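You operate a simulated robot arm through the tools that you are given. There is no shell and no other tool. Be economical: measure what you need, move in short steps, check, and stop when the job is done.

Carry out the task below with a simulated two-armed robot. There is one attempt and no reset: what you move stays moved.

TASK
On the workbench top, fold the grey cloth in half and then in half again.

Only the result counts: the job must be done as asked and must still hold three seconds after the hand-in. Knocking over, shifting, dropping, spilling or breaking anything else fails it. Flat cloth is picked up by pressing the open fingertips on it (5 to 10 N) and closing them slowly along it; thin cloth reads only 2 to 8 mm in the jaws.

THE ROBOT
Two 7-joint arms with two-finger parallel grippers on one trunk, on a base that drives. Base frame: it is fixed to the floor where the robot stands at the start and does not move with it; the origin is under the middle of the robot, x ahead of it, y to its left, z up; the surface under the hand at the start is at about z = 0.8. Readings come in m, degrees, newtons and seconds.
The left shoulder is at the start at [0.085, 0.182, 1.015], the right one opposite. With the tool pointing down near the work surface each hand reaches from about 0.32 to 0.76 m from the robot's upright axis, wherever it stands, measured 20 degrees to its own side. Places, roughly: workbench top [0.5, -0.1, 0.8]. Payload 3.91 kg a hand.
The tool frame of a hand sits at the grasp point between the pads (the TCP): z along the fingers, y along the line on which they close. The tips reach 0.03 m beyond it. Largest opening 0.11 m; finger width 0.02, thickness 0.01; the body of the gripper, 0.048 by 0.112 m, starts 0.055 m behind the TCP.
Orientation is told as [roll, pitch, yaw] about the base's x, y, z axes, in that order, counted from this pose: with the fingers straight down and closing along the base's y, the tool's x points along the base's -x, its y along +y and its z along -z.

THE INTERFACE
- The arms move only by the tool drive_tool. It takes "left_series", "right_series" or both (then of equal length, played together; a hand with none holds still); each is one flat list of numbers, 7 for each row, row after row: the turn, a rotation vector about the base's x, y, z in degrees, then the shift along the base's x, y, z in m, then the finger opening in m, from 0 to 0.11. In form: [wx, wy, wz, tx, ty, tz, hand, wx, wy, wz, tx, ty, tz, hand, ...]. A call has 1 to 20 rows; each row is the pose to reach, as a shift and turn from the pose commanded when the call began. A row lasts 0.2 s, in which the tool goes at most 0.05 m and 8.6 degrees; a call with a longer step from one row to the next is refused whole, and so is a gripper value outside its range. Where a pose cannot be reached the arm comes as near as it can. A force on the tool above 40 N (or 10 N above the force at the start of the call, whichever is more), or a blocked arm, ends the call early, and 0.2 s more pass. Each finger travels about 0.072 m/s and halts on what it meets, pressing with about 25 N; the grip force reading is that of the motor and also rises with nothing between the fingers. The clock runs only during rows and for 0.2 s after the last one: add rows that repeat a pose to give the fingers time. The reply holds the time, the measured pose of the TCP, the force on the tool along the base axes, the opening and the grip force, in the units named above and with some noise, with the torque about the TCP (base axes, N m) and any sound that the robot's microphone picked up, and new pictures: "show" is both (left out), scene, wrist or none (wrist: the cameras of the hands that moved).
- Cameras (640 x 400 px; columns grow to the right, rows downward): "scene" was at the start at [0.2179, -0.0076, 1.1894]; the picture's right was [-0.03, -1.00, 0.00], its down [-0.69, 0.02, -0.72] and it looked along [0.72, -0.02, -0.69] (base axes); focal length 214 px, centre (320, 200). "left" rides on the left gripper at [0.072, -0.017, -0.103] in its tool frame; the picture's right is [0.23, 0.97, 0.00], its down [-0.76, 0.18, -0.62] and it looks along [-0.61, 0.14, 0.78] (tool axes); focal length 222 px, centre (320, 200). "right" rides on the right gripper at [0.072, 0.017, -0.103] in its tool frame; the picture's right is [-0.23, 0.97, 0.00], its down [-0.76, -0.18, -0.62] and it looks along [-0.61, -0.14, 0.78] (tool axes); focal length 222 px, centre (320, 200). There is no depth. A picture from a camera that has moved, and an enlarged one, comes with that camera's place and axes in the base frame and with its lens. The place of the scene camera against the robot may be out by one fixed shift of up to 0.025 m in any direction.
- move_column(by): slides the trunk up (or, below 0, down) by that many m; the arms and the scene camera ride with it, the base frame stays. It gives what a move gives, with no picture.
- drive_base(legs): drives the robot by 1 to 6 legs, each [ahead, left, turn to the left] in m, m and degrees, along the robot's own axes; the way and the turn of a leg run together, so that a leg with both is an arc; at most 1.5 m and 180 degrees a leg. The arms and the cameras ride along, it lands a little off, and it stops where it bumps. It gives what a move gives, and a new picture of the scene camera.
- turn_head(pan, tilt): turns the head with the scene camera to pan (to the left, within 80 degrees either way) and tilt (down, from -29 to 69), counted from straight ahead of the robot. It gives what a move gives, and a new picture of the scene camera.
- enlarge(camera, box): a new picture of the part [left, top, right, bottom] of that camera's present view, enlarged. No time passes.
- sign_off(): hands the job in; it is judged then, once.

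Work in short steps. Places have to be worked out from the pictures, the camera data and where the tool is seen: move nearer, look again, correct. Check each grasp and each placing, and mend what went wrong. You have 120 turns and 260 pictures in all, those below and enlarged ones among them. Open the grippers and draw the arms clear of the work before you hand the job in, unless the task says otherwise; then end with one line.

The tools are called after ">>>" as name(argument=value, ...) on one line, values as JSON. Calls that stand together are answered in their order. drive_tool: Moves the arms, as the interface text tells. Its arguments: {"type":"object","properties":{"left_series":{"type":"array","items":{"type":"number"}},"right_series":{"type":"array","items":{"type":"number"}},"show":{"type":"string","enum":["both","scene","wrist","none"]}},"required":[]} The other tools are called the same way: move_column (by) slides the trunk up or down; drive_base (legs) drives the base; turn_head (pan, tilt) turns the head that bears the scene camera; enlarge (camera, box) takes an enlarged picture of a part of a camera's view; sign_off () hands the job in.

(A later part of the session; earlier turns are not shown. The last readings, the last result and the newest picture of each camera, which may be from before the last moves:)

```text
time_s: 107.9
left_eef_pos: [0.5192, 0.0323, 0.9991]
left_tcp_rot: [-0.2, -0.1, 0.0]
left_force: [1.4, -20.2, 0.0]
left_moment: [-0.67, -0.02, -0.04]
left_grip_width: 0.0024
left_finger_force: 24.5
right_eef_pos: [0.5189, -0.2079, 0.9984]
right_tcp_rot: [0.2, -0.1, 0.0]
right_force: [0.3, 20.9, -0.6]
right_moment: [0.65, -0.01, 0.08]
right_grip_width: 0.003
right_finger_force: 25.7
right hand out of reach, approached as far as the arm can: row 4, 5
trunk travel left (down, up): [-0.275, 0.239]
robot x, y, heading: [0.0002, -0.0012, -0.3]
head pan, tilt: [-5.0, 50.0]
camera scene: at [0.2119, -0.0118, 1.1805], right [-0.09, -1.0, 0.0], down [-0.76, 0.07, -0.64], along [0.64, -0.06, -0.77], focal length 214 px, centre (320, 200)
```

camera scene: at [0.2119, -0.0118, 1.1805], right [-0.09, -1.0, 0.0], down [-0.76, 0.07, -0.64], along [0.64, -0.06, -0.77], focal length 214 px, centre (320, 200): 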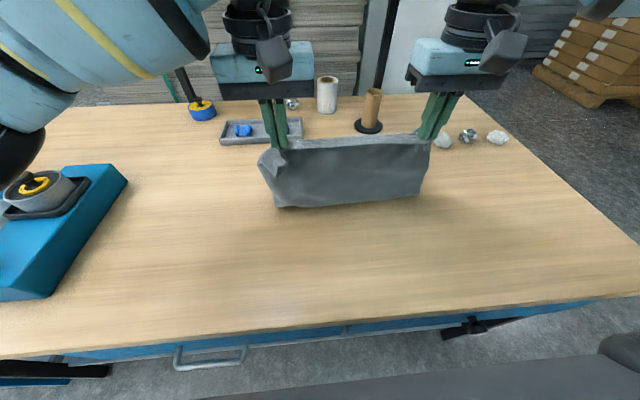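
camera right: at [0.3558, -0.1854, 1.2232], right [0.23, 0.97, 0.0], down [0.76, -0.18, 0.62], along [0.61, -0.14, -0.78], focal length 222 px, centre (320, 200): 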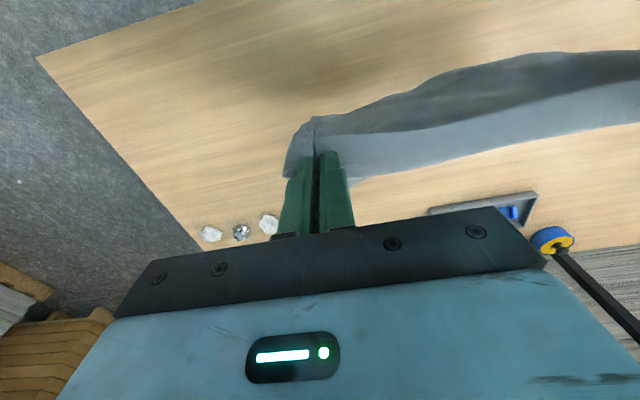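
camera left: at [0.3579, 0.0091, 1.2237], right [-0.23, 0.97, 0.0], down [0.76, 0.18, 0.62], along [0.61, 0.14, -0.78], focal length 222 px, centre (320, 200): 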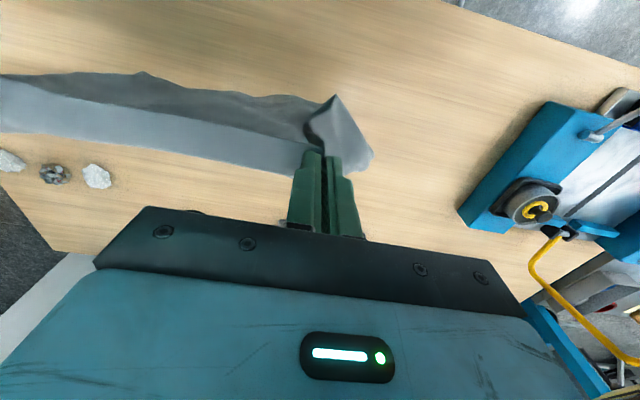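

The bottom has touched at x≈0.53. Continuing to lay toward me, easing the side tension.

>>> drive_tool(left_series=[0, 0, 0, -0.01, -0.002, -0.015, 0, 0, 0, 0, -0.025, -0.003, -0.03, 0, 0, 0, 0, -0.04, -0.003, -0.045, 0, 0, 0, 0, -0.056, -0.003, -0.06, 0, 0, 0, 0, -0.072, -0.003, -0.075, 0, 0, 0, 0, -0.088, -0.003, -0.09, 0, 0, 0, 0, -0.105, -0.003, -0.105, 0, 0, 0, 0, -0.122, -0.003, -0.12, 0, 0, 0, 0, -0.14, -0.003, -0.135, 0, 0, 0, 0, -0.158, -0.003, -0.15, 0, 0, 0, 0, -0.17, -0.003, -0.162, 0, 0, 0, 0, -0.17, -0.003, -0.162, 0], right_series=[0, 0, 0, -0.01, 0.002, -0.015, 0, 0, 0, 0, -0.025, 0.003, -0.03, 0, 0, 0, 0, -0.04, 0.003, -0.045, 0, 0, 0, 0, -0.056, 0.003, -0.06, 0, 0, 0, 0, -0.072, 0.003, -0.075, 0, 0, 0, 0, -0.088, 0.003, -0.09, 0, 0, 0, 0, -0.105, 0.003, -0.105, 0, 0, 0, 0, -0.122, 0.003, -0.12, 0, 0, 0, 0, -0.14, 0.003, -0.135, 0, 0, 0, 0, -0.158, 0.003, -0.15, 0, 0, 0, 0, -0.17, 0.003, -0.162, 0, 0, 0, 0, -0.17, 0.003, -0.162, 0], show="both")

```text
time_s: 110.5
left_eef_pos: [0.3494, 0.0287, 0.8364]
left_tcp_rot: [0.0, -0.1, 0.0]
left_force: [0.8, -7.7, 0.7]
left_moment: [-0.24, 0.01, -0.05]
left_grip_width: 0.002
left_finger_force: 25.5
right_eef_pos: [0.3512, -0.2053, 0.8377]
right_tcp_rot: [0.0, -0.1, 0.0]
right_force: [-0.5, 8.4, -1.0]
right_moment: [0.24, -0.03, -0.01]
right_grip_width: 0.003
right_finger_force: 25.1
trunk travel left (down, up): [-0.275, 0.239]
robot x, y, heading: [-0.0009, -0.0005, 0.0]
head pan, tilt: [-5.0, 50.0]
camera scene: at [0.2122, -0.0118, 1.1804], right [-0.09, -1.0, 0.0], down [-0.76, 0.07, -0.64], along [0.64, -0.06, -0.77], focal length 214 px, centre (320, 200)
camera right: at [0.2772, -0.1891, 0.9407], right [0.23, 0.97, 0.0], down [0.76, -0.18, 0.62], along [0.61, -0.14, -0.78], focal length 222 px, centre (320, 200)
camera left: at [0.2776, 0.0121, 0.941], right [-0.23, 0.97, 0.0], down [0.76, 0.18, 0.62], along [0.61, 0.14, -0.78], focal length 222 px, centre (320, 200)
```

scene: 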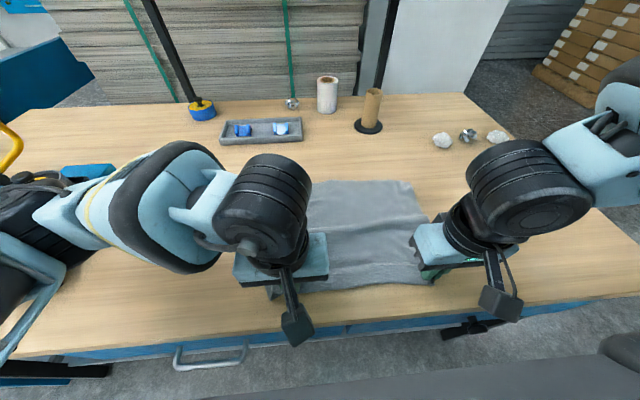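
right: 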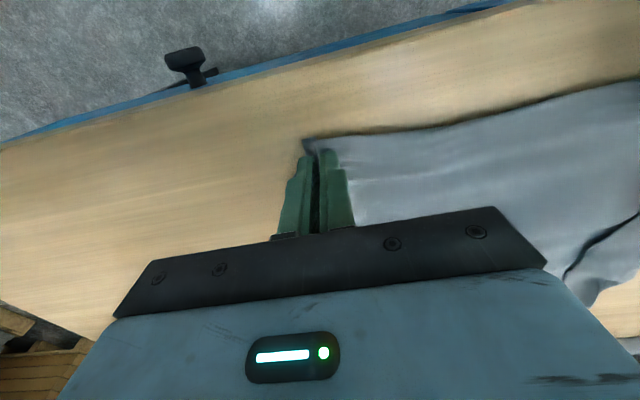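
left: 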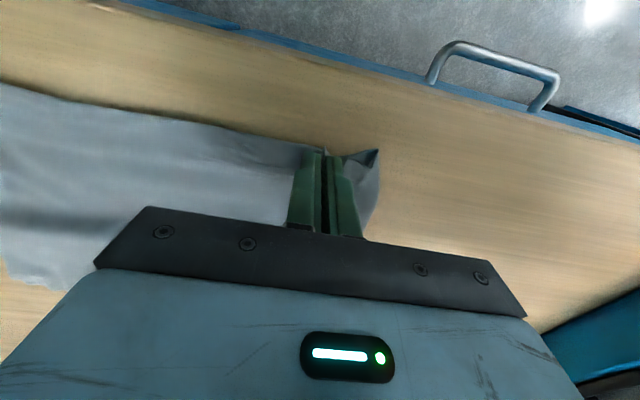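

Laid out nicely. I'll release both and lift straight up to view the sheet.

>>> drive_tool(left_series=[0, 0, 0, 0, 0, -0.003, 0.0, 0, 0, 0, 0, 0, -0.003, 0.015, 0, 0, 0, 0, 0, -0.003, 0.035, 0, 0, 0, 0, 0, 0.0, 0.04, 0, 0, 0, 0, 0, 0.03, 0.04, 0, 0, 0, 0, 0.01, 0.07, 0.04, 0, 0, 0, 0, 0.04, 0.1, 0.04, 0, 0, 0, 0, 0.08, 0.12, 0.04, 0, 0, 0, 0, 0.12, 0.14, 0.04], right_series=[0, 0, 0, 0, 0, -0.003, 0.0, 0, 0, 0, 0, 0, -0.003, 0.015, 0, 0, 0, 0, 0, -0.003, 0.035, 0, 0, 0, 0, 0, 0.0, 0.04, 0, 0, 0, 0, 0, 0.03, 0.04, 0, 0, 0, 0, -0.01, 0.07, 0.04, 0, 0, 0, 0, -0.04, 0.1, 0.04, 0, 0, 0, 0, -0.07, 0.12, 0.04, 0, 0, 0, 0, -0.1, 0.14, 0.04], show="both")

>>> enlarge(camera="scene", box=[240, 160, 460, 310])

```text
time_s: 112.5
left_eef_pos: [0.3527, 0.1474, 0.9758]
left_tcp_rot: [0.1, 0.0, 0.0]
left_force: [0.5, -0.4, -0.3]
left_moment: [0.03, 0.02, 0.05]
left_grip_width: 0.0399
left_finger_force: 0.0
right_eef_pos: [0.3509, -0.3057, 0.9794]
right_tcp_rot: [0.0, -0.1, 0.1]
right_force: [-0.2, 0.3, -1.0]
right_moment: [0.02, 0.0, -0.03]
right_grip_width: 0.0397
right_finger_force: 0.0
trunk travel left (down, up): [-0.275, 0.239]
robot x, y, heading: [-0.0015, 0.0008, -0.1]
head pan, tilt: [-5.0, 50.0]
camera scene: at [0.2114, -0.0116, 1.1805], right [-0.09, -1.0, 0.0], down [-0.76, 0.07, -0.64], along [0.64, -0.06, -0.77], focal length 214 px, centre (320, 200)
camera right: at [0.2772, -0.2892, 1.0818], right [0.23, 0.97, 0.0], down [0.76, -0.18, 0.62], along [0.61, -0.14, -0.78], focal length 222 px, centre (320, 200)
camera left: at [0.2797, 0.1305, 1.0794], right [-0.23, 0.97, 0.0], down [0.76, 0.18, 0.62], along [0.61, 0.14, -0.78], focal length 222 px, centre (320, 200)
```

scene: 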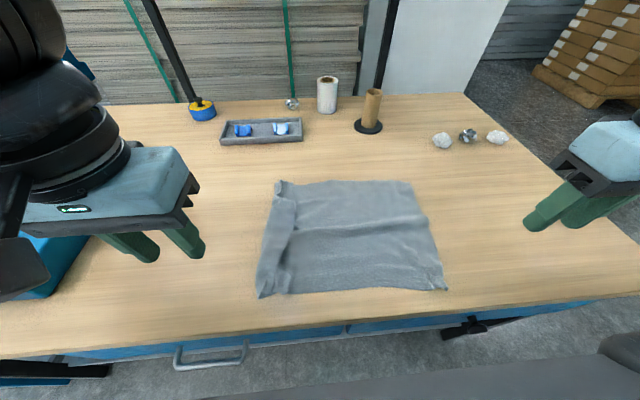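
right: 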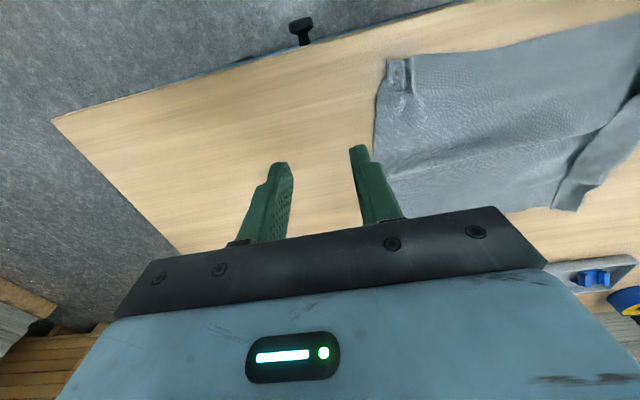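
left: 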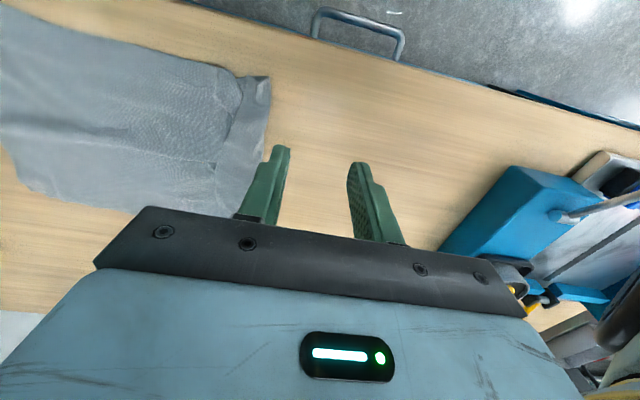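

```text
2.67 times, centred on (350, 235) of scene
camera zoom: at [0.2114, -0.0116, 1.1805], right [-0.09, -1.0, 0.0], down [-0.76, 0.07, -0.64], along [0.64, -0.06, -0.77], focal length 572 px, centre (240, 107)
```

zoom: 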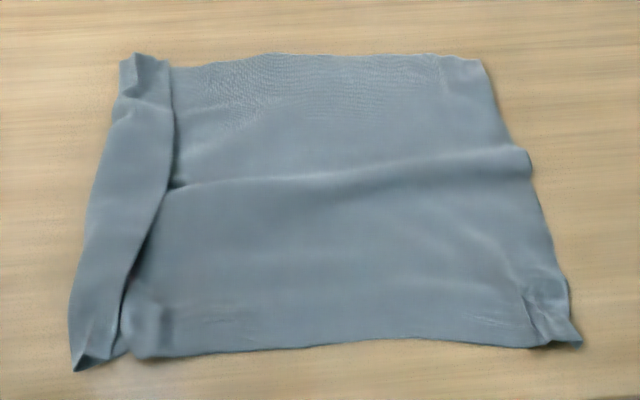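

Great: the sheet lies nearly flat; only a strip (~5 cm) along the left side is folded over on top. I'll try to pinch just that flap near (0.40, 0.063) and open it outward.

>>> drive_tool(left_series=[0, 0, 0, 0.015, -0.025, -0.025, 0.03, 0, 0, 0, 0.03, -0.05, -0.05, 0.02, 0, 0, 0, 0.047, -0.075, -0.08, 0.016, 0, 0, 0, 0.047, -0.0845, -0.115, 0.016, 0, 0, 0, 0.047, -0.0845, -0.13, 0.016, 0, 0, 0, 0.047, -0.0845, -0.13, 0.016], show="wrist")

```text
time_s: 113.9
left_eef_pos: [0.3972, 0.0619, 0.8468]
left_tcp_rot: [0.0, 0.0, 0.0]
left_force: [0.6, 0.0, -0.3]
left_moment: [0.02, 0.01, -0.01]
left_grip_width: 0.0162
left_finger_force: 0.0
right_eef_pos: [0.3522, -0.3045, 0.9778]
right_tcp_rot: [0.0, -0.1, 0.0]
right_force: [0.8, 0.0, 1.4]
right_moment: [0.05, 0.04, 0.0]
right_grip_width: 0.04
right_finger_force: 0.0
trunk travel left (down, up): [-0.275, 0.239]
robot x, y, heading: [-0.0001, -0.0018, 0.1]
head pan, tilt: [-5.0, 50.0]
camera left: at [0.3243, 0.045, 0.9505], right [-0.23, 0.97, 0.0], down [0.76, 0.18, 0.62], along [0.61, 0.14, -0.78], focal length 222 px, centre (320, 200)
```

left: 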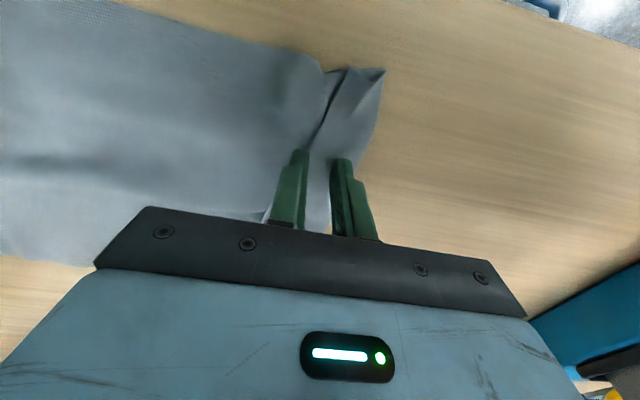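

The flap spans y≈0.053–0.092 here; I'll shift 1 cm left and press very lightly.

>>> drive_tool(left_series=[0, 0, 0, 0, 0.01, 0, 0.016, 0, 0, 0, 0, 0.01, -0.01, 0.016, 0, 0, 0, 0, 0.01, -0.013, 0.016, 0, 0, 0, 0, 0.01, -0.0145, 0.016], show="none")

```text
time_s: 114.9
left_eef_pos: [0.3956, 0.0732, 0.8319]
left_tcp_rot: [0.0, -0.1, 0.1]
left_force: [0.2, -0.6, 6.0]
left_moment: [0.03, -0.04, -0.04]
left_grip_width: 0.0159
left_finger_force: 0.1
right_eef_pos: [0.3524, -0.3052, 0.9791]
right_tcp_rot: [-0.1, -0.1, 0.0]
right_force: [0.3, 0.1, 0.2]
right_moment: [-0.03, 0.01, 0.02]
right_grip_width: 0.04
right_finger_force: 0.0
trunk travel left (down, up): [-0.275, 0.239]
robot x, y, heading: [-0.0027, -0.0008, 0.0]
head pan, tilt: [-5.0, 50.0]
```

Six newtons — good. Closing slowly, then lifting 3 cm.

>>> drive_tool(left_series=[0, 0, 0, 0, 0, 0, 0.014, 0, 0, 0, 0, 0, 0, 0.012, 0, 0, 0, 0, 0, 0, 0.01, 0, 0, 0, 0, 0, 0, 0.008, 0, 0, 0, 0, 0, 0, 0.006, 0, 0, 0, 0, 0, 0, 0.004, 0, 0, 0, 0, 0, 0, 0.002, 0, 0, 0, 0, 0, 0, 0, 0, 0, 0, 0, 0, 0, 0, 0, 0, 0, 0, 0, 0.015, 0, 0, 0, 0, 0, 0.003, 0.03, 0], show="both")

```text
time_s: 117.3
left_eef_pos: [0.3979, 0.0769, 0.8621]
left_tcp_rot: [0.0, 0.0, 0.0]
left_force: [-0.4, 0.2, 0.1]
left_moment: [0.0, 0.0, 0.0]
left_grip_width: 0.0
left_finger_force: 24.8
right_eef_pos: [0.3514, -0.3051, 0.9776]
right_tcp_rot: [0.0, 0.0, -0.1]
right_force: [-0.6, 0.4, 0.0]
right_moment: [0.02, -0.01, -0.01]
right_grip_width: 0.04
right_finger_force: 0.1
trunk travel left (down, up): [-0.275, 0.239]
robot x, y, heading: [0.0028, 0.0026, -0.0]
head pan, tilt: [-5.0, 50.0]
camera scene: at [0.2122, -0.0118, 1.1804], right [-0.09, -1.0, 0.0], down [-0.76, 0.07, -0.64], along [0.64, -0.06, -0.77], focal length 214 px, centre (320, 200)
camera left: at [0.3246, 0.0595, 0.9664], right [-0.23, 0.97, 0.0], down [0.76, 0.18, 0.62], along [0.61, 0.14, -0.78], focal length 222 px, centre (320, 200)
```

scene: 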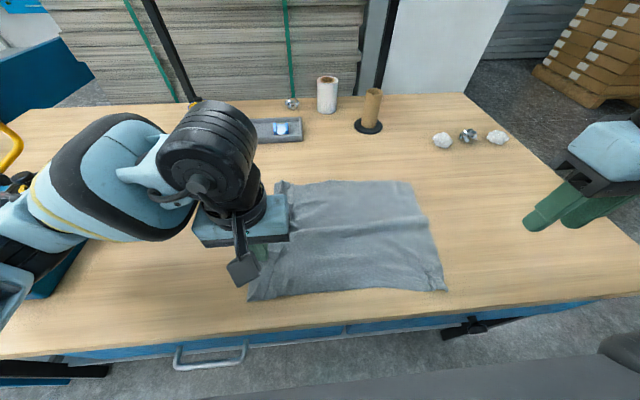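
left: 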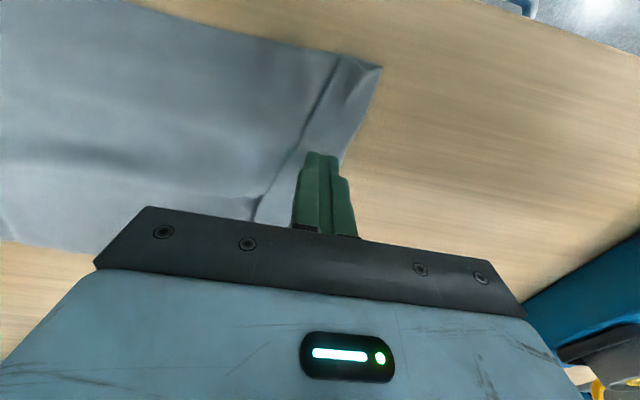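

The pinch missed. Instead I'll use the closed fingertips to press lightly near the flap's inner edge and slide it outward to unroll it.

>>> drive_tool(left_series=[0, 0, 0, 0.01, -0.012, -0.01, 0, 0, 0, 0, 0.01, -0.012, -0.025, 0, 0, 0, 0, 0.01, -0.012, -0.0303, 0, 0, 0, 0, 0.01, -0.004, -0.0303, 0, 0, 0, 0, 0.01, 0.004, -0.0303, 0, 0, 0, 0, 0.01, 0.012, -0.0303, 0, 0, 0, 0, 0.01, 0.02, -0.0303, 0, 0, 0, 0, 0.01, 0.028, -0.0303, 0, 0, 0, 0, 0.01, 0.036, -0.0303, 0, 0, 0, 0, 0.01, 0.044, -0.0303, 0, 0, 0, 0, 0.01, 0.05, -0.0303, 0, 0, 0, 0, 0.01, 0.05, -0.01, 0, 0, 0, 0, 0.01, 0.06, 0.03, 0, 0, 0, 0, 0.01, 0.08, 0.06, 0], show="both")

```text
time_s: 120.3
left_eef_pos: [0.4067, 0.1562, 0.9228]
left_tcp_rot: [0.0, 0.1, 0.0]
left_force: [0.3, -0.5, -0.6]
left_moment: [0.01, -0.01, 0.03]
left_grip_width: 0.0
left_finger_force: 24.9
right_eef_pos: [0.3515, -0.306, 0.9781]
right_tcp_rot: [-0.1, 0.0, 0.0]
right_force: [0.2, 0.1, 0.2]
right_moment: [0.02, -0.04, 0.01]
right_grip_width: 0.04
right_finger_force: 0.1
trunk travel left (down, up): [-0.275, 0.239]
robot x, y, heading: [-0.0046, 0.0025, -0.0]
head pan, tilt: [-5.0, 50.0]
camera scene: at [0.2118, -0.0115, 1.1805], right [-0.09, -1.0, 0.0], down [-0.76, 0.07, -0.64], along [0.64, -0.06, -0.77], focal length 214 px, centre (320, 200)
camera left: at [0.3336, 0.14, 1.0266], right [-0.23, 0.97, 0.0], down [0.76, 0.18, 0.62], along [0.61, 0.14, -0.78], focal length 222 px, centre (320, 200)
```

scene: 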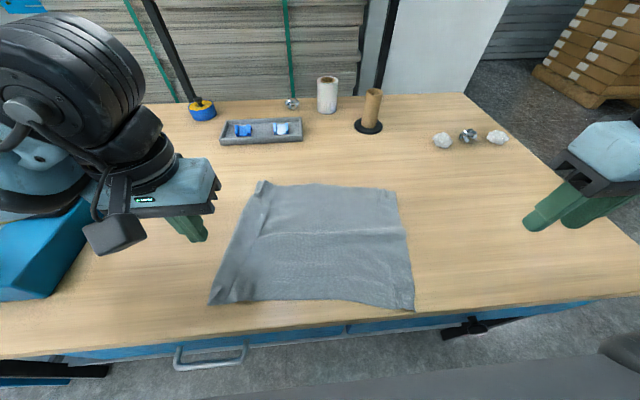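
left: 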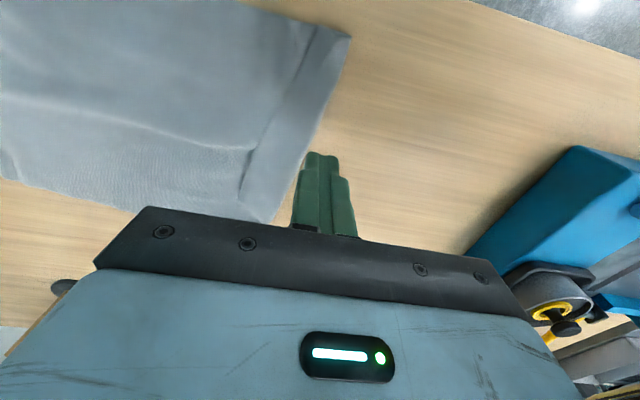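

The whole sheet slid with it (and smoothed out), but the flap remains: roughly 2.5 cm at the near end and 5 cm at the far end. I'll turn the left hand ~80° so both fingers can sit along the flap and pinch only it.

>>> drive_tool(left_series=[0, 0, 8, 0.006, -0.004, 0, 0.01, 0, 0, 16, 0.012, -0.008, 0, 0.02, 0, 0, 24, 0.018, -0.012, 0, 0.03, 0, 0, 32, 0.024, -0.016, 0, 0.036, 0, 0, 40, 0.03, -0.02, -0.01, 0.036, 0, 0, 48, 0.036, -0.024, -0.02, 0.036, 0, 0, 56, 0.042, -0.028, -0.03, 0.036, 0, 0, 64, 0.05, -0.032, -0.04, 0.036, 0, 0, 72, 0.056, -0.036, -0.055, 0.036, 0, 0, 80, 0.063, -0.038, -0.07, 0.036, 0, 0, 80, 0.063, -0.038, -0.07, 0.036], show="both")

```text
time_s: 122.7
left_eef_pos: [0.4698, 0.1193, 0.85]
left_tcp_rot: [0.0, 0.0, 80.0]
left_force: [-0.3, -0.1, -0.5]
left_moment: [0.01, 0.0, -0.03]
left_grip_width: 0.036
left_finger_force: 0.0
right_eef_pos: [0.3516, -0.3061, 0.9781]
right_tcp_rot: [0.0, -0.1, -0.1]
right_force: [0.3, -0.1, 0.1]
right_moment: [-0.03, 0.03, -0.01]
right_grip_width: 0.0401
right_finger_force: 0.1
trunk travel left (down, up): [-0.275, 0.239]
robot x, y, heading: [-0.0045, -0.0026, 0.2]
head pan, tilt: [-5.0, 50.0]
camera scene: at [0.2121, -0.0118, 1.1804], right [-0.09, -1.0, 0.0], down [-0.76, 0.07, -0.64], along [0.64, -0.06, -0.77], focal length 214 px, centre (320, 200)
camera left: at [0.4738, 0.0445, 0.9556], right [-1.0, -0.06, 0.0], down [-0.04, 0.78, 0.62], along [-0.04, 0.62, -0.78], focal length 222 px, centre (320, 200)
```

scene: 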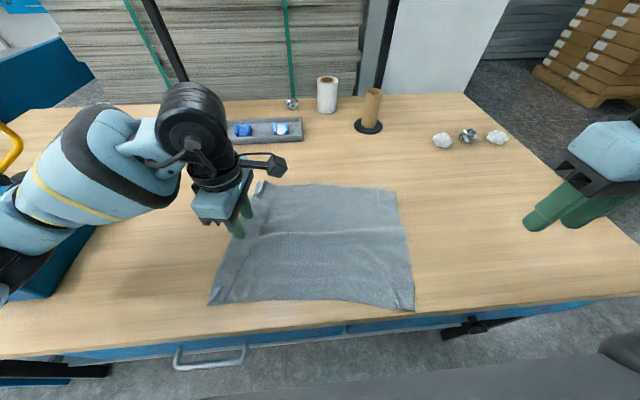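
left: 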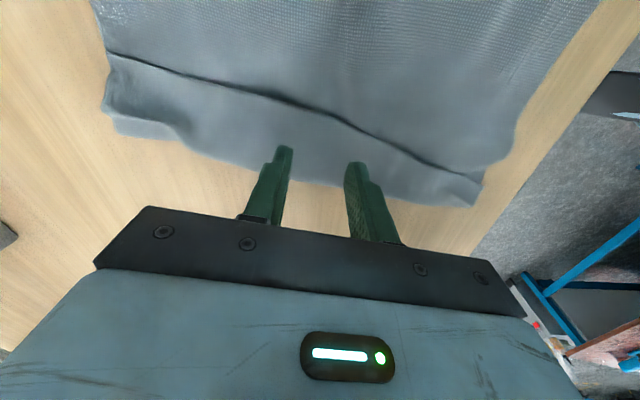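

Clear view: the flap spans y≈0.089–0.147 here. I'll sit the fingers at y≈0.106 on the flap and press to ~10 N.

>>> drive_tool(left_series=[0, 0, 0, 0, -0.013, 0, 0.036, 0, 0, 0, 0, -0.013, -0.012, 0.036, 0, 0, 0, 0, -0.013, -0.017, 0.036, 0, 0, 0, 0, -0.013, -0.0185, 0.036], show="none")

```text
time_s: 123.7
left_eef_pos: [0.4711, 0.1057, 0.8327]
left_tcp_rot: [0.0, 0.0, 80.0]
left_force: [0.9, -0.6, 0.7]
left_moment: [0.04, 0.02, -0.01]
left_grip_width: 0.036
left_finger_force: 0.1
right_eef_pos: [0.3523, -0.3053, 0.9767]
right_tcp_rot: [-0.2, -0.1, 0.0]
right_force: [0.4, 0.0, -0.1]
right_moment: [-0.01, 0.0, 0.0]
right_grip_width: 0.0399
right_finger_force: 0.0
trunk travel left (down, up): [-0.275, 0.239]
robot x, y, heading: [-0.0017, -0.0006, 0.2]
head pan, tilt: [-5.0, 50.0]
```

>>> drive_tool(left_series=[0, 0, 0, 0, 0, -0.0012, 0.036, 0, 0, 0, 0, 0, -0.0015, 0.034, 0, 0, 0, 0, 0, -0.0015, 0.03, 0, 0, 0, 0, 0, -0.0015, 0.026, 0, 0, 0, 0, 0, -0.0015, 0.022, 0, 0, 0, 0, 0, -0.0015, 0.018, 0, 0, 0, 0, 0, -0.0015, 0.014, 0, 0, 0, 0, 0, -0.0015, 0.011, 0, 0, 0, 0, 0, -0.0015, 0.008, 0, 0, 0, 0, 0, -0.0015, 0.004, 0, 0, 0, 0, 0, -0.0015, 0, 0, 0, 0, 0, 0, -0.0015, 0, 0, 0, 0, 0, 0, 0.012, 0, 0, 0, 0, 0, 0, 0.025, 0], show="wrist")

```text
time_s: 126.7
left_eef_pos: [0.4709, 0.1063, 0.8574]
left_tcp_rot: [0.0, 0.0, 80.1]
left_force: [0.1, 0.0, -0.5]
left_moment: [-0.03, 0.0, 0.0]
left_grip_width: 0.006
left_finger_force: 25.1
right_eef_pos: [0.3524, -0.3045, 0.9779]
right_tcp_rot: [0.0, 0.1, 0.0]
right_force: [-0.1, 0.1, 0.1]
right_moment: [-0.01, 0.04, -0.01]
right_grip_width: 0.0399
right_finger_force: 0.1
trunk travel left (down, up): [-0.275, 0.239]
robot x, y, heading: [-0.0039, -0.001, 0.2]
head pan, tilt: [-5.0, 50.0]
camera left: at [0.4744, 0.0316, 0.9622], right [-1.0, -0.06, 0.0], down [-0.04, 0.78, 0.62], along [-0.04, 0.62, -0.78], focal length 222 px, centre (320, 200)
```

left: 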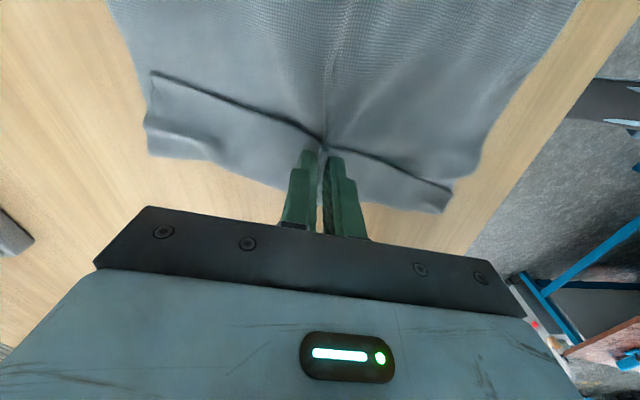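

It caught both plies, so pinching there won't isolate the flap. Better idea: pinch the single-ply main sheet just inside the flap (y≈0.04) and lift high — the left part then hangs with the flap facing out, so it should fall open. Releasing and repositioning first.

>>> drive_tool(left_series=[0, 0, 0, 0, 0, -0.012, 0, 0, 0, 0, 0, 0, -0.023, 0, 0, 0, 0, 0, 0, -0.023, 0.02, 0, 0, 0, 0, 0, -0.023, 0.036, 0, 0, 0, 0, 0, 0.0, 0.036, 0, 0, 0, -0.005, -0.03, 0.01, 0.036, 0, 0, 0, -0.01, -0.066, 0.0, 0.036, 0, 0, 0, -0.01, -0.066, -0.018, 0.036, 0, 0, 0, -0.01, -0.066, -0.0255, 0.036, 0, 0, 0, -0.01, -0.066, -0.027, 0.036], show="wrist")

```text
time_s: 128.9
left_eef_pos: [0.4608, 0.0388, 0.8329]
left_tcp_rot: [0.1, 0.0, 80.0]
left_force: [0.1, -0.3, 0.4]
left_moment: [-0.01, 0.0, 0.01]
left_grip_width: 0.0359
left_finger_force: 0.0
right_eef_pos: [0.3523, -0.3056, 0.9781]
right_tcp_rot: [0.0, 0.0, 0.0]
right_force: [0.1, -0.2, 0.1]
right_moment: [0.01, -0.01, -0.06]
right_grip_width: 0.0399
right_finger_force: 0.0
trunk travel left (down, up): [-0.275, 0.239]
robot x, y, heading: [-0.0024, -0.0023, 0.1]
head pan, tilt: [-5.0, 50.0]
camera left: at [0.4634, -0.0355, 0.9357], right [-1.0, -0.06, 0.0], down [-0.04, 0.78, 0.62], along [-0.03, 0.62, -0.78], focal length 222 px, centre (320, 200)
```

left: 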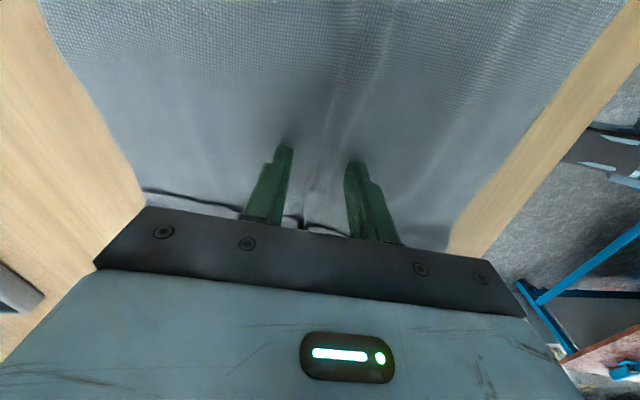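

Pressing, closing on the single ply, and lifting.

>>> drive_tool(left_series=[0, 0, 0, 0, 0, -0.002, 0.036, 0, 0, 0, 0, 0, -0.0028, 0.034, 0, 0, 0, 0, 0, -0.0028, 0.03, 0, 0, 0, 0, 0, -0.0028, 0.026, 0, 0, 0, 0, 0, -0.0028, 0.022, 0, 0, 0, 0, 0, -0.0028, 0.018, 0, 0, 0, 0, 0, -0.0028, 0.014, 0, 0, 0, 0, 0, -0.0028, 0.011, 0, 0, 0, 0, 0, -0.0028, 0.008, 0, 0, 0, 0, 0, -0.0028, 0.004, 0, 0, 0, 0, 0, -0.0028, 0, 0, 0, 0, 0, 0, -0.0028, 0, 0, 0, 0, 0, 0.0, 0.03, 0, 0, 0, 0, 0, 0.01, 0.06, 0, 0, 0, 0, 0, 0.02, 0.09, 0, 0, 0, 0, 0, 0.03, 0.12, 0, 0, 0, 0, 0, 0.035, 0.14, 0, 0, 0, 0, 0, 0.035, 0.14, 0], show="both")

```text
time_s: 132.7
left_eef_pos: [0.4604, 0.0772, 0.9732]
left_tcp_rot: [0.0, 0.0, 80.0]
left_force: [0.0, 0.0, 0.5]
left_moment: [0.01, -0.01, 0.02]
left_grip_width: 0.0026
left_finger_force: 24.5
right_eef_pos: [0.3522, -0.3059, 0.9763]
right_tcp_rot: [0.0, 0.0, 0.1]
right_force: [0.0, 0.4, -0.1]
right_moment: [0.01, -0.01, -0.02]
right_grip_width: 0.0399
right_finger_force: 0.0
trunk travel left (down, up): [-0.275, 0.239]
robot x, y, heading: [0.0008, 0.0009, -0.0]
head pan, tilt: [-5.0, 50.0]
camera scene: at [0.2123, -0.0118, 1.1803], right [-0.09, -1.0, 0.0], down [-0.76, 0.07, -0.64], along [0.64, -0.06, -0.77], focal length 214 px, centre (320, 200)
camera left: at [0.4643, 0.002, 1.077], right [-1.0, -0.06, 0.0], down [-0.04, 0.78, 0.62], along [-0.03, 0.62, -0.78], focal length 222 px, centre (320, 200)
```

scene: 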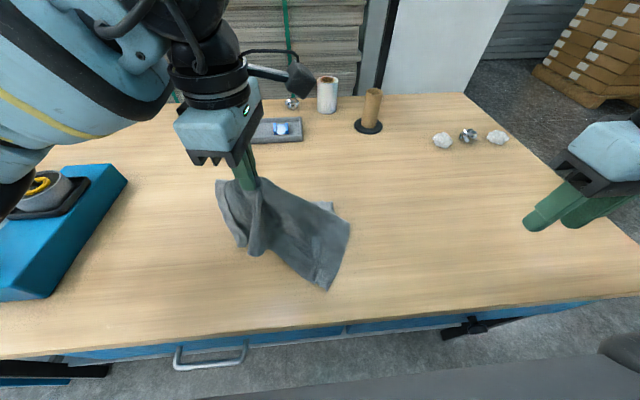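
left: 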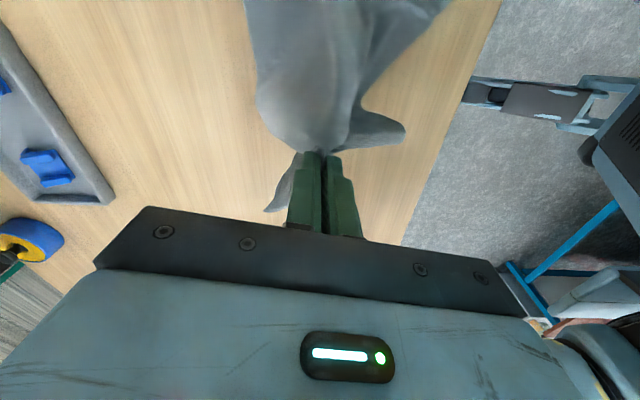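

The left part is tented and the flap has dropped free. I'll lower it back with a slight move right, release, and look.

>>> drive_tool(left_series=[0, 0, 0, 0, -0.005, -0.025, 0, 0, 0, 0, 0, -0.015, -0.05, 0, 0, 0, 0, 0, -0.03, -0.075, 0, 0, 0, 0, 0, -0.045, -0.1, 0, 0, 0, 0, 0, -0.055, -0.125, 0, 0, 0, 0, 0, -0.055, -0.135, 0.0, 0, 0, 0, 0, -0.055, -0.135, 0.03, 0, 0, 0, 0, -0.055, -0.12, 0.036, 0, 0, 0, 0, -0.055, -0.08, 0.036, 0, 0, 0, 0, -0.04, -0.04, 0.036, 0, 0, 0, -0.02, 0.0, -0.02, 0.036, 0, 0, 0, -0.04, 0.04, 0.0, 0.036, 0, 0, 0, -0.06, 0.08, 0.0, 0.036], show="scene")

>>> enlarge(camera="scene", box=[190, 160, 430, 320])

```text
time_s: 135.5
left_eef_pos: [0.401, 0.1548, 0.971]
left_tcp_rot: [0.0, 0.0, 79.9]
left_force: [-0.5, 0.5, 0.6]
left_moment: [-0.01, -0.01, 0.0]
left_grip_width: 0.036
left_finger_force: 0.0
right_eef_pos: [0.3531, -0.3049, 0.9775]
right_tcp_rot: [0.0, -0.1, 0.0]
right_force: [-0.7, 0.5, -0.1]
right_moment: [0.01, -0.01, 0.02]
right_grip_width: 0.0402
right_finger_force: 0.1
trunk travel left (down, up): [-0.275, 0.239]
robot x, y, heading: [0.0015, 0.0032, -0.2]
head pan, tilt: [-5.0, 50.0]
camera scene: at [0.2118, -0.0107, 1.1805], right [-0.09, -1.0, 0.0], down [-0.76, 0.07, -0.64], along [0.64, -0.06, -0.77], focal length 214 px, centre (320, 200)
```

scene: 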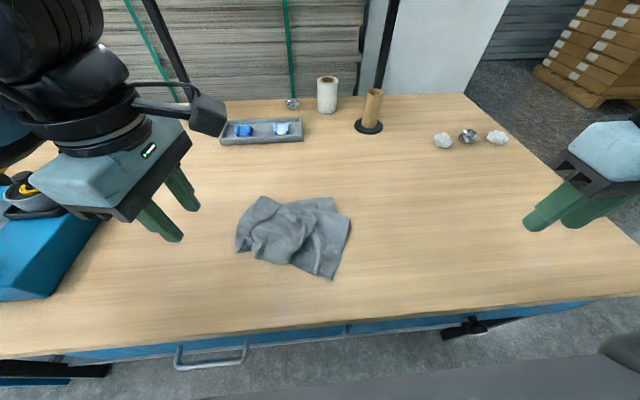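

```text
2.50 times, centred on (310, 240) of scene
camera zoom: at [0.2118, -0.0107, 1.1805], right [-0.09, -1.0, 0.0], down [-0.76, 0.07, -0.64], along [0.64, -0.06, -0.77], focal length 536 px, centre (345, 100)
```

zoom: 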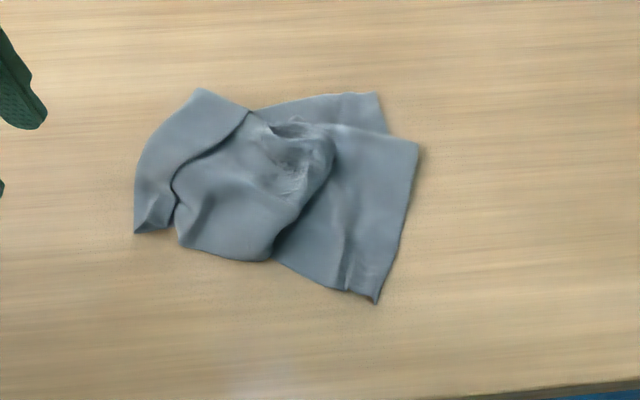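

The cloth crumpled more, but its near edge ends are accessible: near-left ≈(0.43, 0.13) and near-right corner ≈(0.356, −0.04). The right arm can't reach that far left, so I'll draw the left hand in (yaw back to 0) and shift the base 0.12 m to the left.

>>> drive_tool(left_series=[0, 0, -8, 0, -0.01, 0.01, 0.036, 0, 0, -16, 0, -0.02, 0.02, 0.036, 0, 0, -24, 0, -0.03, 0.03, 0.036, 0, 0, -32, 0, -0.04, 0.03, 0.036, 0, 0, -40, 0, -0.05, 0.03, 0.036, 0, 0, -48, 0, -0.06, 0.03, 0.036, 0, 0, -56, 0, -0.07, 0.03, 0.036, 0, 0, -64, 0, -0.08, 0.03, 0.036, 0, 0, -72, 0, -0.09, 0.03, 0.036, 0, 0, -80, 0, -0.1, 0.03, 0.036], show="none")

>>> drive_base(legs=[[0, 0.12, 0]])

>>> enlarge(camera="right", box=[300, 0, 640, 220])

>>> enlarge(camera="left", box=[0, 0, 400, 220])

```text
time_s: 137.7
left_eef_pos: [0.4016, 0.055, 1.0008]
left_tcp_rot: [0.1, 0.1, -0.1]
left_force: [-1.1, 0.9, 0.4]
left_moment: [0.0, -0.02, 0.0]
left_grip_width: 0.0358
left_finger_force: 0.0
right_eef_pos: [0.3524, -0.3048, 0.9771]
right_tcp_rot: [0.0, 0.1, 0.0]
right_force: [0.4, 0.0, 0.9]
right_moment: [-0.01, 0.03, -0.03]
right_grip_width: 0.0399
right_finger_force: 0.2
trunk travel left (down, up): [-0.275, 0.239]
robot x, y, heading: [0.0001, 0.0019, 0.0]
head pan, tilt: [-5.0, 50.0]
```

```text
time_s: 139.4
left_eef_pos: [0.401, 0.177, 1.0007]
left_tcp_rot: [-0.1, 0.0, 0.1]
left_force: [0.9, -0.2, 0.4]
left_moment: [-0.01, 0.0, 0.0]
left_grip_width: 0.0362
left_finger_force: 0.0
right_eef_pos: [0.3524, -0.1843, 0.9777]
right_tcp_rot: [0.0, 0.0, 0.1]
right_force: [-0.3, 0.5, -0.1]
right_moment: [0.02, 0.0, 0.0]
right_grip_width: 0.0398
right_finger_force: 0.0
trunk travel left (down, up): [-0.275, 0.239]
robot x, y, heading: [0.0027, 0.1192, 0.3]
head pan, tilt: [-5.0, 50.0]
camera scene: at [0.2121, 0.11, 1.1804], right [-0.09, -1.0, 0.0], down [-0.76, 0.07, -0.64], along [0.64, -0.05, -0.77], focal length 214 px, centre (320, 200)
```

scene: 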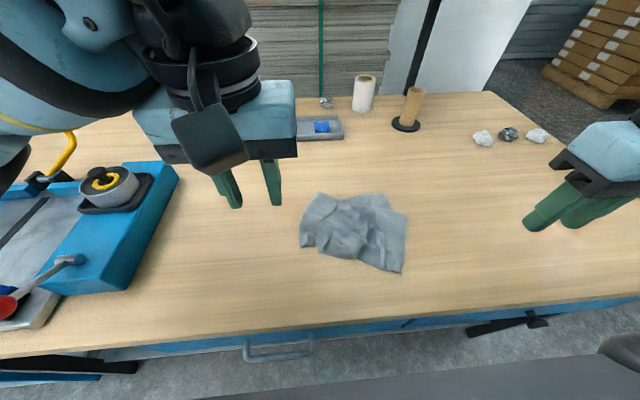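

```text
1.82 times, centred on (470, 110) of right
camera zoom: at [0.2787, -0.1671, 1.0814], right [0.23, 0.97, 0.0], down [0.76, -0.18, 0.62], along [0.61, -0.14, -0.78], focal length 404 px, centre (47, 364)
```

zoom: 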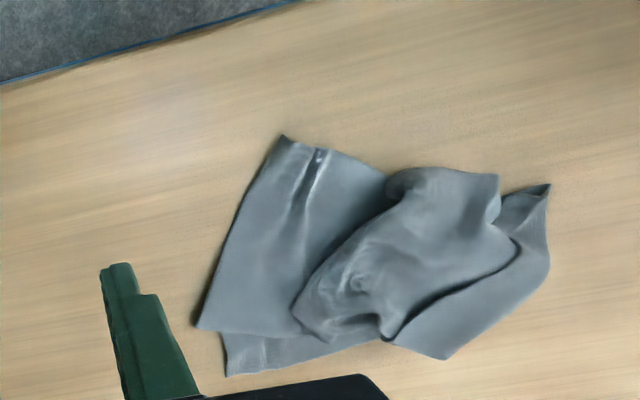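

```text
1.60 times, centred on (200, 110) of left
camera zoom: at [0.3275, 0.1597, 1.1053], right [-0.23, 0.97, 0.0], down [0.76, 0.18, 0.62], along [0.61, 0.14, -0.78], focal length 355 px, centre (512, 344)
```

zoom: 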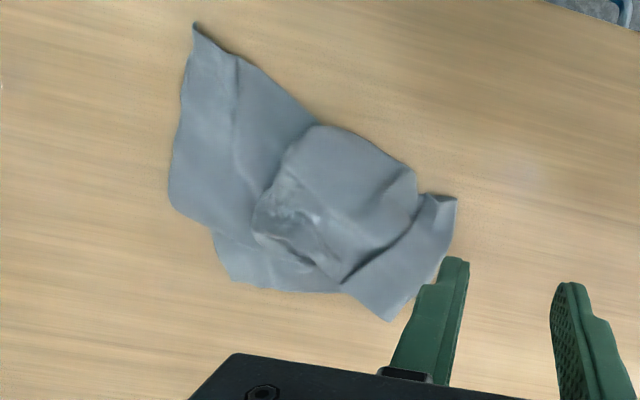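

Base moved well. Near-right corner ≈(0.358, −0.035), near-left strip end ≈(0.43, 0.10–0.13). Moving both hands over these.

>>> drive_tool(left_series=[0, 0, 0, 0.008, -0.012, -0.03, 0.036, 0, 0, 0, 0.016, -0.024, -0.06, 0.03, 0, 0, 0, 0.025, -0.036, -0.09, 0.025, 0, 0, 0, 0.034, -0.048, -0.12, 0.02, 0, 0, 0, 0.042, -0.059, -0.145, 0.016, 0, 0, 0, 0.042, -0.059, -0.159, 0.016, 0, 0, 0, 0.042, -0.059, -0.159, 0.016], right_series=[0, 0, -5, 0.005, 0.035, -0.01, 0.04, 0, 0, -10, 0.01, 0.07, -0.025, 0.04, 0, 0, -15, 0.016, 0.105, -0.045, 0.04, 0, 0, -20, 0.022, 0.14, -0.065, 0.04, 0, 0, -25, 0.031, 0.17, -0.095, 0.04, 0, 0, -28, 0.031, 0.17, -0.13, 0.04, 0, 0, -28, 0.031, 0.17, -0.136, 0.04], show="wrist")

```text
time_s: 141.1
left_eef_pos: [0.4416, 0.1192, 0.8412]
left_tcp_rot: [0.0, -0.1, 0.0]
left_force: [-1.0, 0.4, 0.1]
left_moment: [-0.01, 0.03, 0.01]
left_grip_width: 0.0158
left_finger_force: 0.1
right_eef_pos: [0.3844, -0.0137, 0.8429]
right_tcp_rot: [0.1, -0.1, -28.0]
right_force: [0.0, -0.4, -0.8]
right_moment: [-0.04, 0.0, 0.0]
right_grip_width: 0.0397
right_finger_force: 0.0
trunk travel left (down, up): [-0.275, 0.239]
robot x, y, heading: [-0.0003, 0.1191, -0.0]
head pan, tilt: [-5.0, 50.0]
camera right: at [0.3265, 0.0349, 0.9457], right [0.66, 0.75, 0.0], down [0.59, -0.51, 0.62], along [0.47, -0.41, -0.78], focal length 222 px, centre (320, 200)
camera left: at [0.369, 0.1012, 0.9453], right [-0.23, 0.97, 0.0], down [0.76, 0.18, 0.62], along [0.61, 0.14, -0.78], focal length 222 px, centre (320, 200)
```

right: 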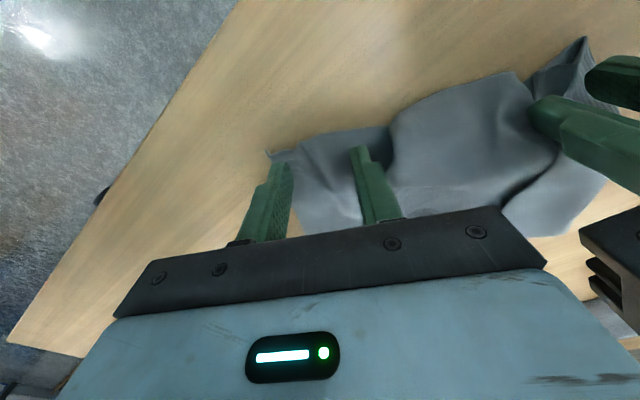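
left: 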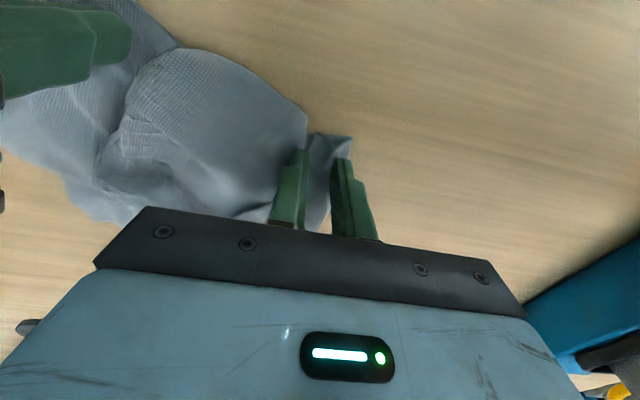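

Slight shifts inward, then press.

>>> drive_tool(left_series=[0, 0, 0, 0, 0.006, 0, 0.014, 0, 0, 0, 0, 0.006, -0.007, 0.014, 0, 0, 0, 0, 0.006, -0.0105, 0.014, 0, 0, 0, 0, 0.006, -0.0115, 0.014], right_series=[0, 0, 0, 0.003, 0.005, 0, 0.038, 0, 0, 0, 0.003, 0.005, -0.007, 0.038, 0, 0, 0, 0.003, 0.005, -0.011, 0.038, 0, 0, 0, 0.003, 0.005, -0.0125, 0.038], show="none")

```text
time_s: 142.1
left_eef_pos: [0.4411, 0.1235, 0.8305]
left_tcp_rot: [-0.1, -0.2, 0.1]
left_force: [1.7, 4.1, 20.0]
left_moment: [-0.05, 0.07, -0.02]
left_grip_width: 0.0136
left_finger_force: 0.1
right_eef_pos: [0.3861, -0.0088, 0.8321]
right_tcp_rot: [0.1, -0.2, -27.9]
right_force: [2.4, -2.3, 6.6]
right_moment: [-0.11, 0.04, 0.0]
right_grip_width: 0.0383
right_finger_force: 0.6
trunk travel left (down, up): [-0.275, 0.239]
robot x, y, heading: [-0.0023, 0.118, -0.2]
head pan, tilt: [-5.0, 50.0]
```

Good contacts (20 N, 7 N). Closing both and lifting 4 cm.

>>> drive_tool(left_series=[0, 0, 0, 0, 0, 0.0003, 0.0135, 0, 0, 0, 0, 0, 0.0003, 0.012, 0, 0, 0, 0, 0, 0.0003, 0.0105, 0, 0, 0, 0, 0, 0.0003, 0.009, 0, 0, 0, 0, 0, 0.0003, 0.0075, 0, 0, 0, 0, 0, 0.0003, 0.006, 0, 0, 0, 0, 0, 0.0003, 0.0045, 0, 0, 0, 0, 0, 0.0003, 0.003, 0, 0, 0, 0, 0, 0.0003, 0.0015, 0, 0, 0, 0, 0, 0.0003, 0, 0, 0, 0, 0, 0, 0.0003, 0, 0, 0, 0, 0, 0, 0.02, 0, 0, 0, 0, 0, 0, 0.04, 0], right_series=[0, 0, 0, 0, 0, -0.0006, 0.036, 0, 0, 0, 0, 0, -0.0006, 0.032, 0, 0, 0, 0, 0, -0.0006, 0.028, 0, 0, 0, 0, 0, -0.0006, 0.024, 0, 0, 0, 0, 0, -0.0006, 0.02, 0, 0, 0, 0, 0, -0.0006, 0.016, 0, 0, 0, 0, 0, -0.0006, 0.012, 0, 0, 0, 0, 0, -0.0006, 0.008, 0, 0, 0, 0, 0, -0.0006, 0.004, 0, 0, 0, 0, 0, -0.0006, 0, 0, 0, 0, 0, 0, -0.0006, 0, 0, 0, 0, 0, 0, 0.02, 0, 0, 0, 0, 0, 0, 0.04, 0], show="wrist")

```text
time_s: 144.8
left_eef_pos: [0.4428, 0.1228, 0.8697]
left_tcp_rot: [0.0, 0.0, 0.2]
left_force: [-1.0, 0.1, -0.4]
left_moment: [0.0, 0.01, 0.01]
left_grip_width: 0.0018
left_finger_force: 24.7
right_eef_pos: [0.3859, -0.0077, 0.8678]
right_tcp_rot: [-0.2, 0.1, -27.9]
right_force: [1.0, -0.4, -0.2]
right_moment: [0.02, 0.0, 0.03]
right_grip_width: 0.0024
right_finger_force: 24.7
trunk travel left (down, up): [-0.275, 0.239]
robot x, y, heading: [-0.0027, 0.1196, 0.4]
head pan, tilt: [-5.0, 50.0]
camera right: at [0.329, 0.0406, 0.9722], right [0.66, 0.75, 0.0], down [0.59, -0.51, 0.62], along [0.47, -0.41, -0.78], focal length 222 px, centre (320, 200)
camera left: at [0.37, 0.1059, 0.9744], right [-0.23, 0.97, 0.0], down [0.76, 0.18, 0.62], along [0.61, 0.14, -0.78], focal length 222 px, centre (320, 200)
```

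right: 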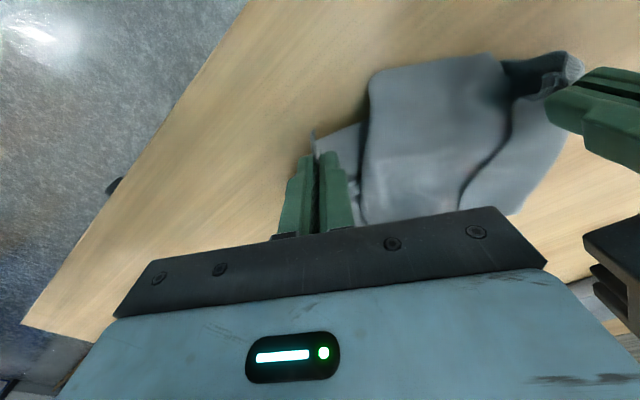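
left: 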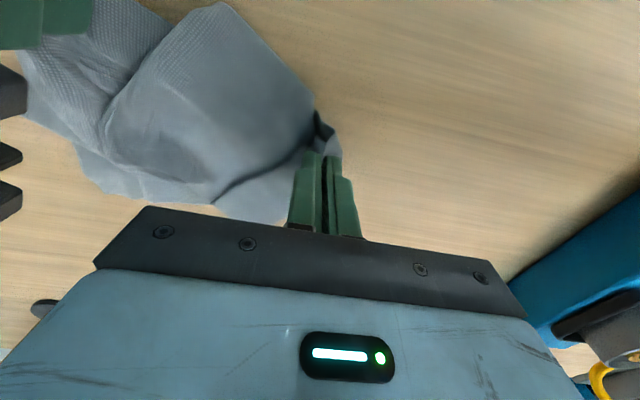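

Both hold. Lifting high, aligning and spreading the hands ~0.30 m apart.

>>> drive_tool(left_series=[0, 0, 0, -0.002, 0.005, 0.035, 0, 0, 0, 0, -0.004, 0.01, 0.07, 0, 0, 0, 0, -0.006, 0.02, 0.105, 0, 0, 0, 0, -0.008, 0.03, 0.14, 0, 0, 0, 0, -0.01, 0.04, 0.175, 0, 0, 0, 0, -0.012, 0.05, 0.21, 0, 0, 0, 0, -0.012, 0.06, 0.24, 0, 0, 0, 0, -0.012, 0.068, 0.255, 0, 0, 0, 0, -0.012, 0.068, 0.255, 0, 0, 0, 0, -0.012, 0.068, 0.255, 0], right_series=[0, 0, 4, 0.006, -0.01, 0.035, 0, 0, 0, 8, 0.012, -0.02, 0.07, 0, 0, 0, 12, 0.018, -0.03, 0.105, 0, 0, 0, 16, 0.024, -0.045, 0.14, 0, 0, 0, 20, 0.03, -0.06, 0.175, 0, 0, 0, 24, 0.036, -0.075, 0.21, 0, 0, 0, 28, 0.042, -0.09, 0.24, 0, 0, 0, 28, 0.044, -0.1, 0.255, 0, 0, 0, 28, 0.044, -0.1, 0.255, 0, 0, 0, 28, 0.044, -0.1, 0.255, 0], show="both")

```text
time_s: 147.1
left_eef_pos: [0.4298, 0.1907, 1.1253]
left_tcp_rot: [0.1, 0.1, 0.2]
left_force: [-0.4, -0.2, -0.4]
left_moment: [0.01, 0.02, -0.04]
left_grip_width: 0.0013
left_finger_force: 25.3
right_eef_pos: [0.4292, -0.1086, 1.1244]
right_tcp_rot: [0.0, -0.1, 0.0]
right_force: [-0.3, 0.7, 0.0]
right_moment: [0.01, 0.01, -0.03]
right_grip_width: 0.0025
right_finger_force: 24.8
trunk travel left (down, up): [-0.275, 0.239]
robot x, y, heading: [-0.0017, 0.1207, 0.1]
head pan, tilt: [-5.0, 50.0]
camera scene: at [0.2139, 0.1111, 1.183], right [-0.07, -1.0, 0.0], down [-0.74, 0.05, -0.67], along [0.67, -0.04, -0.74], focal length 214 px, centre (320, 200)
camera right: at [0.3553, -0.0925, 1.2281], right [0.22, 0.97, 0.0], down [0.76, -0.18, 0.62], along [0.61, -0.14, -0.78], focal length 222 px, centre (320, 200)
camera left: at [0.3574, 0.1742, 1.2295], right [-0.23, 0.97, 0.0], down [0.76, 0.18, 0.62], along [0.61, 0.14, -0.78], focal length 222 px, centre (320, 200)
```

scene: 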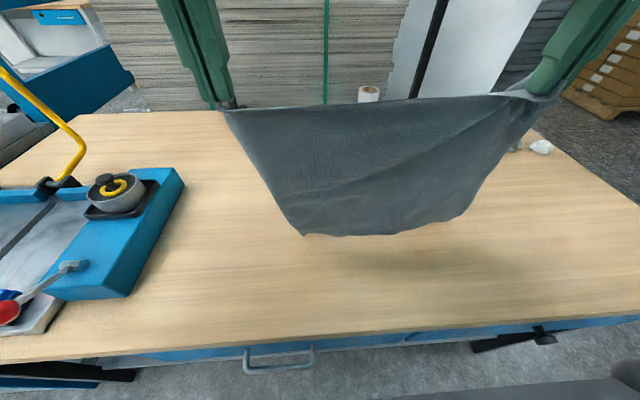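
right: 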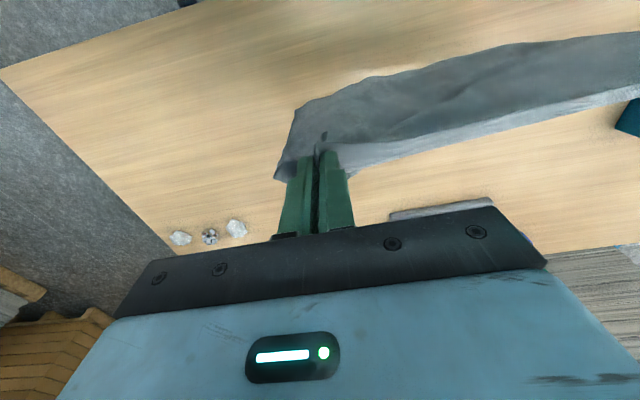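
left: 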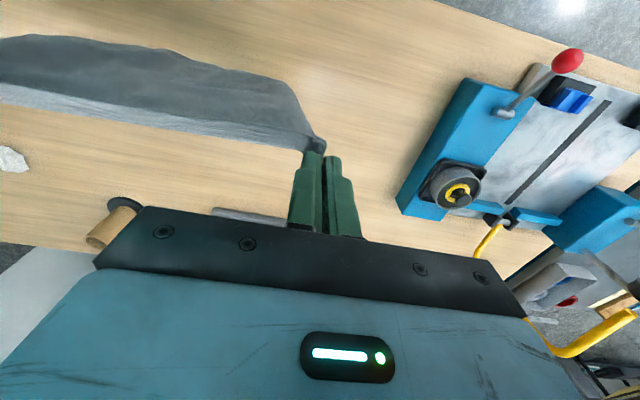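

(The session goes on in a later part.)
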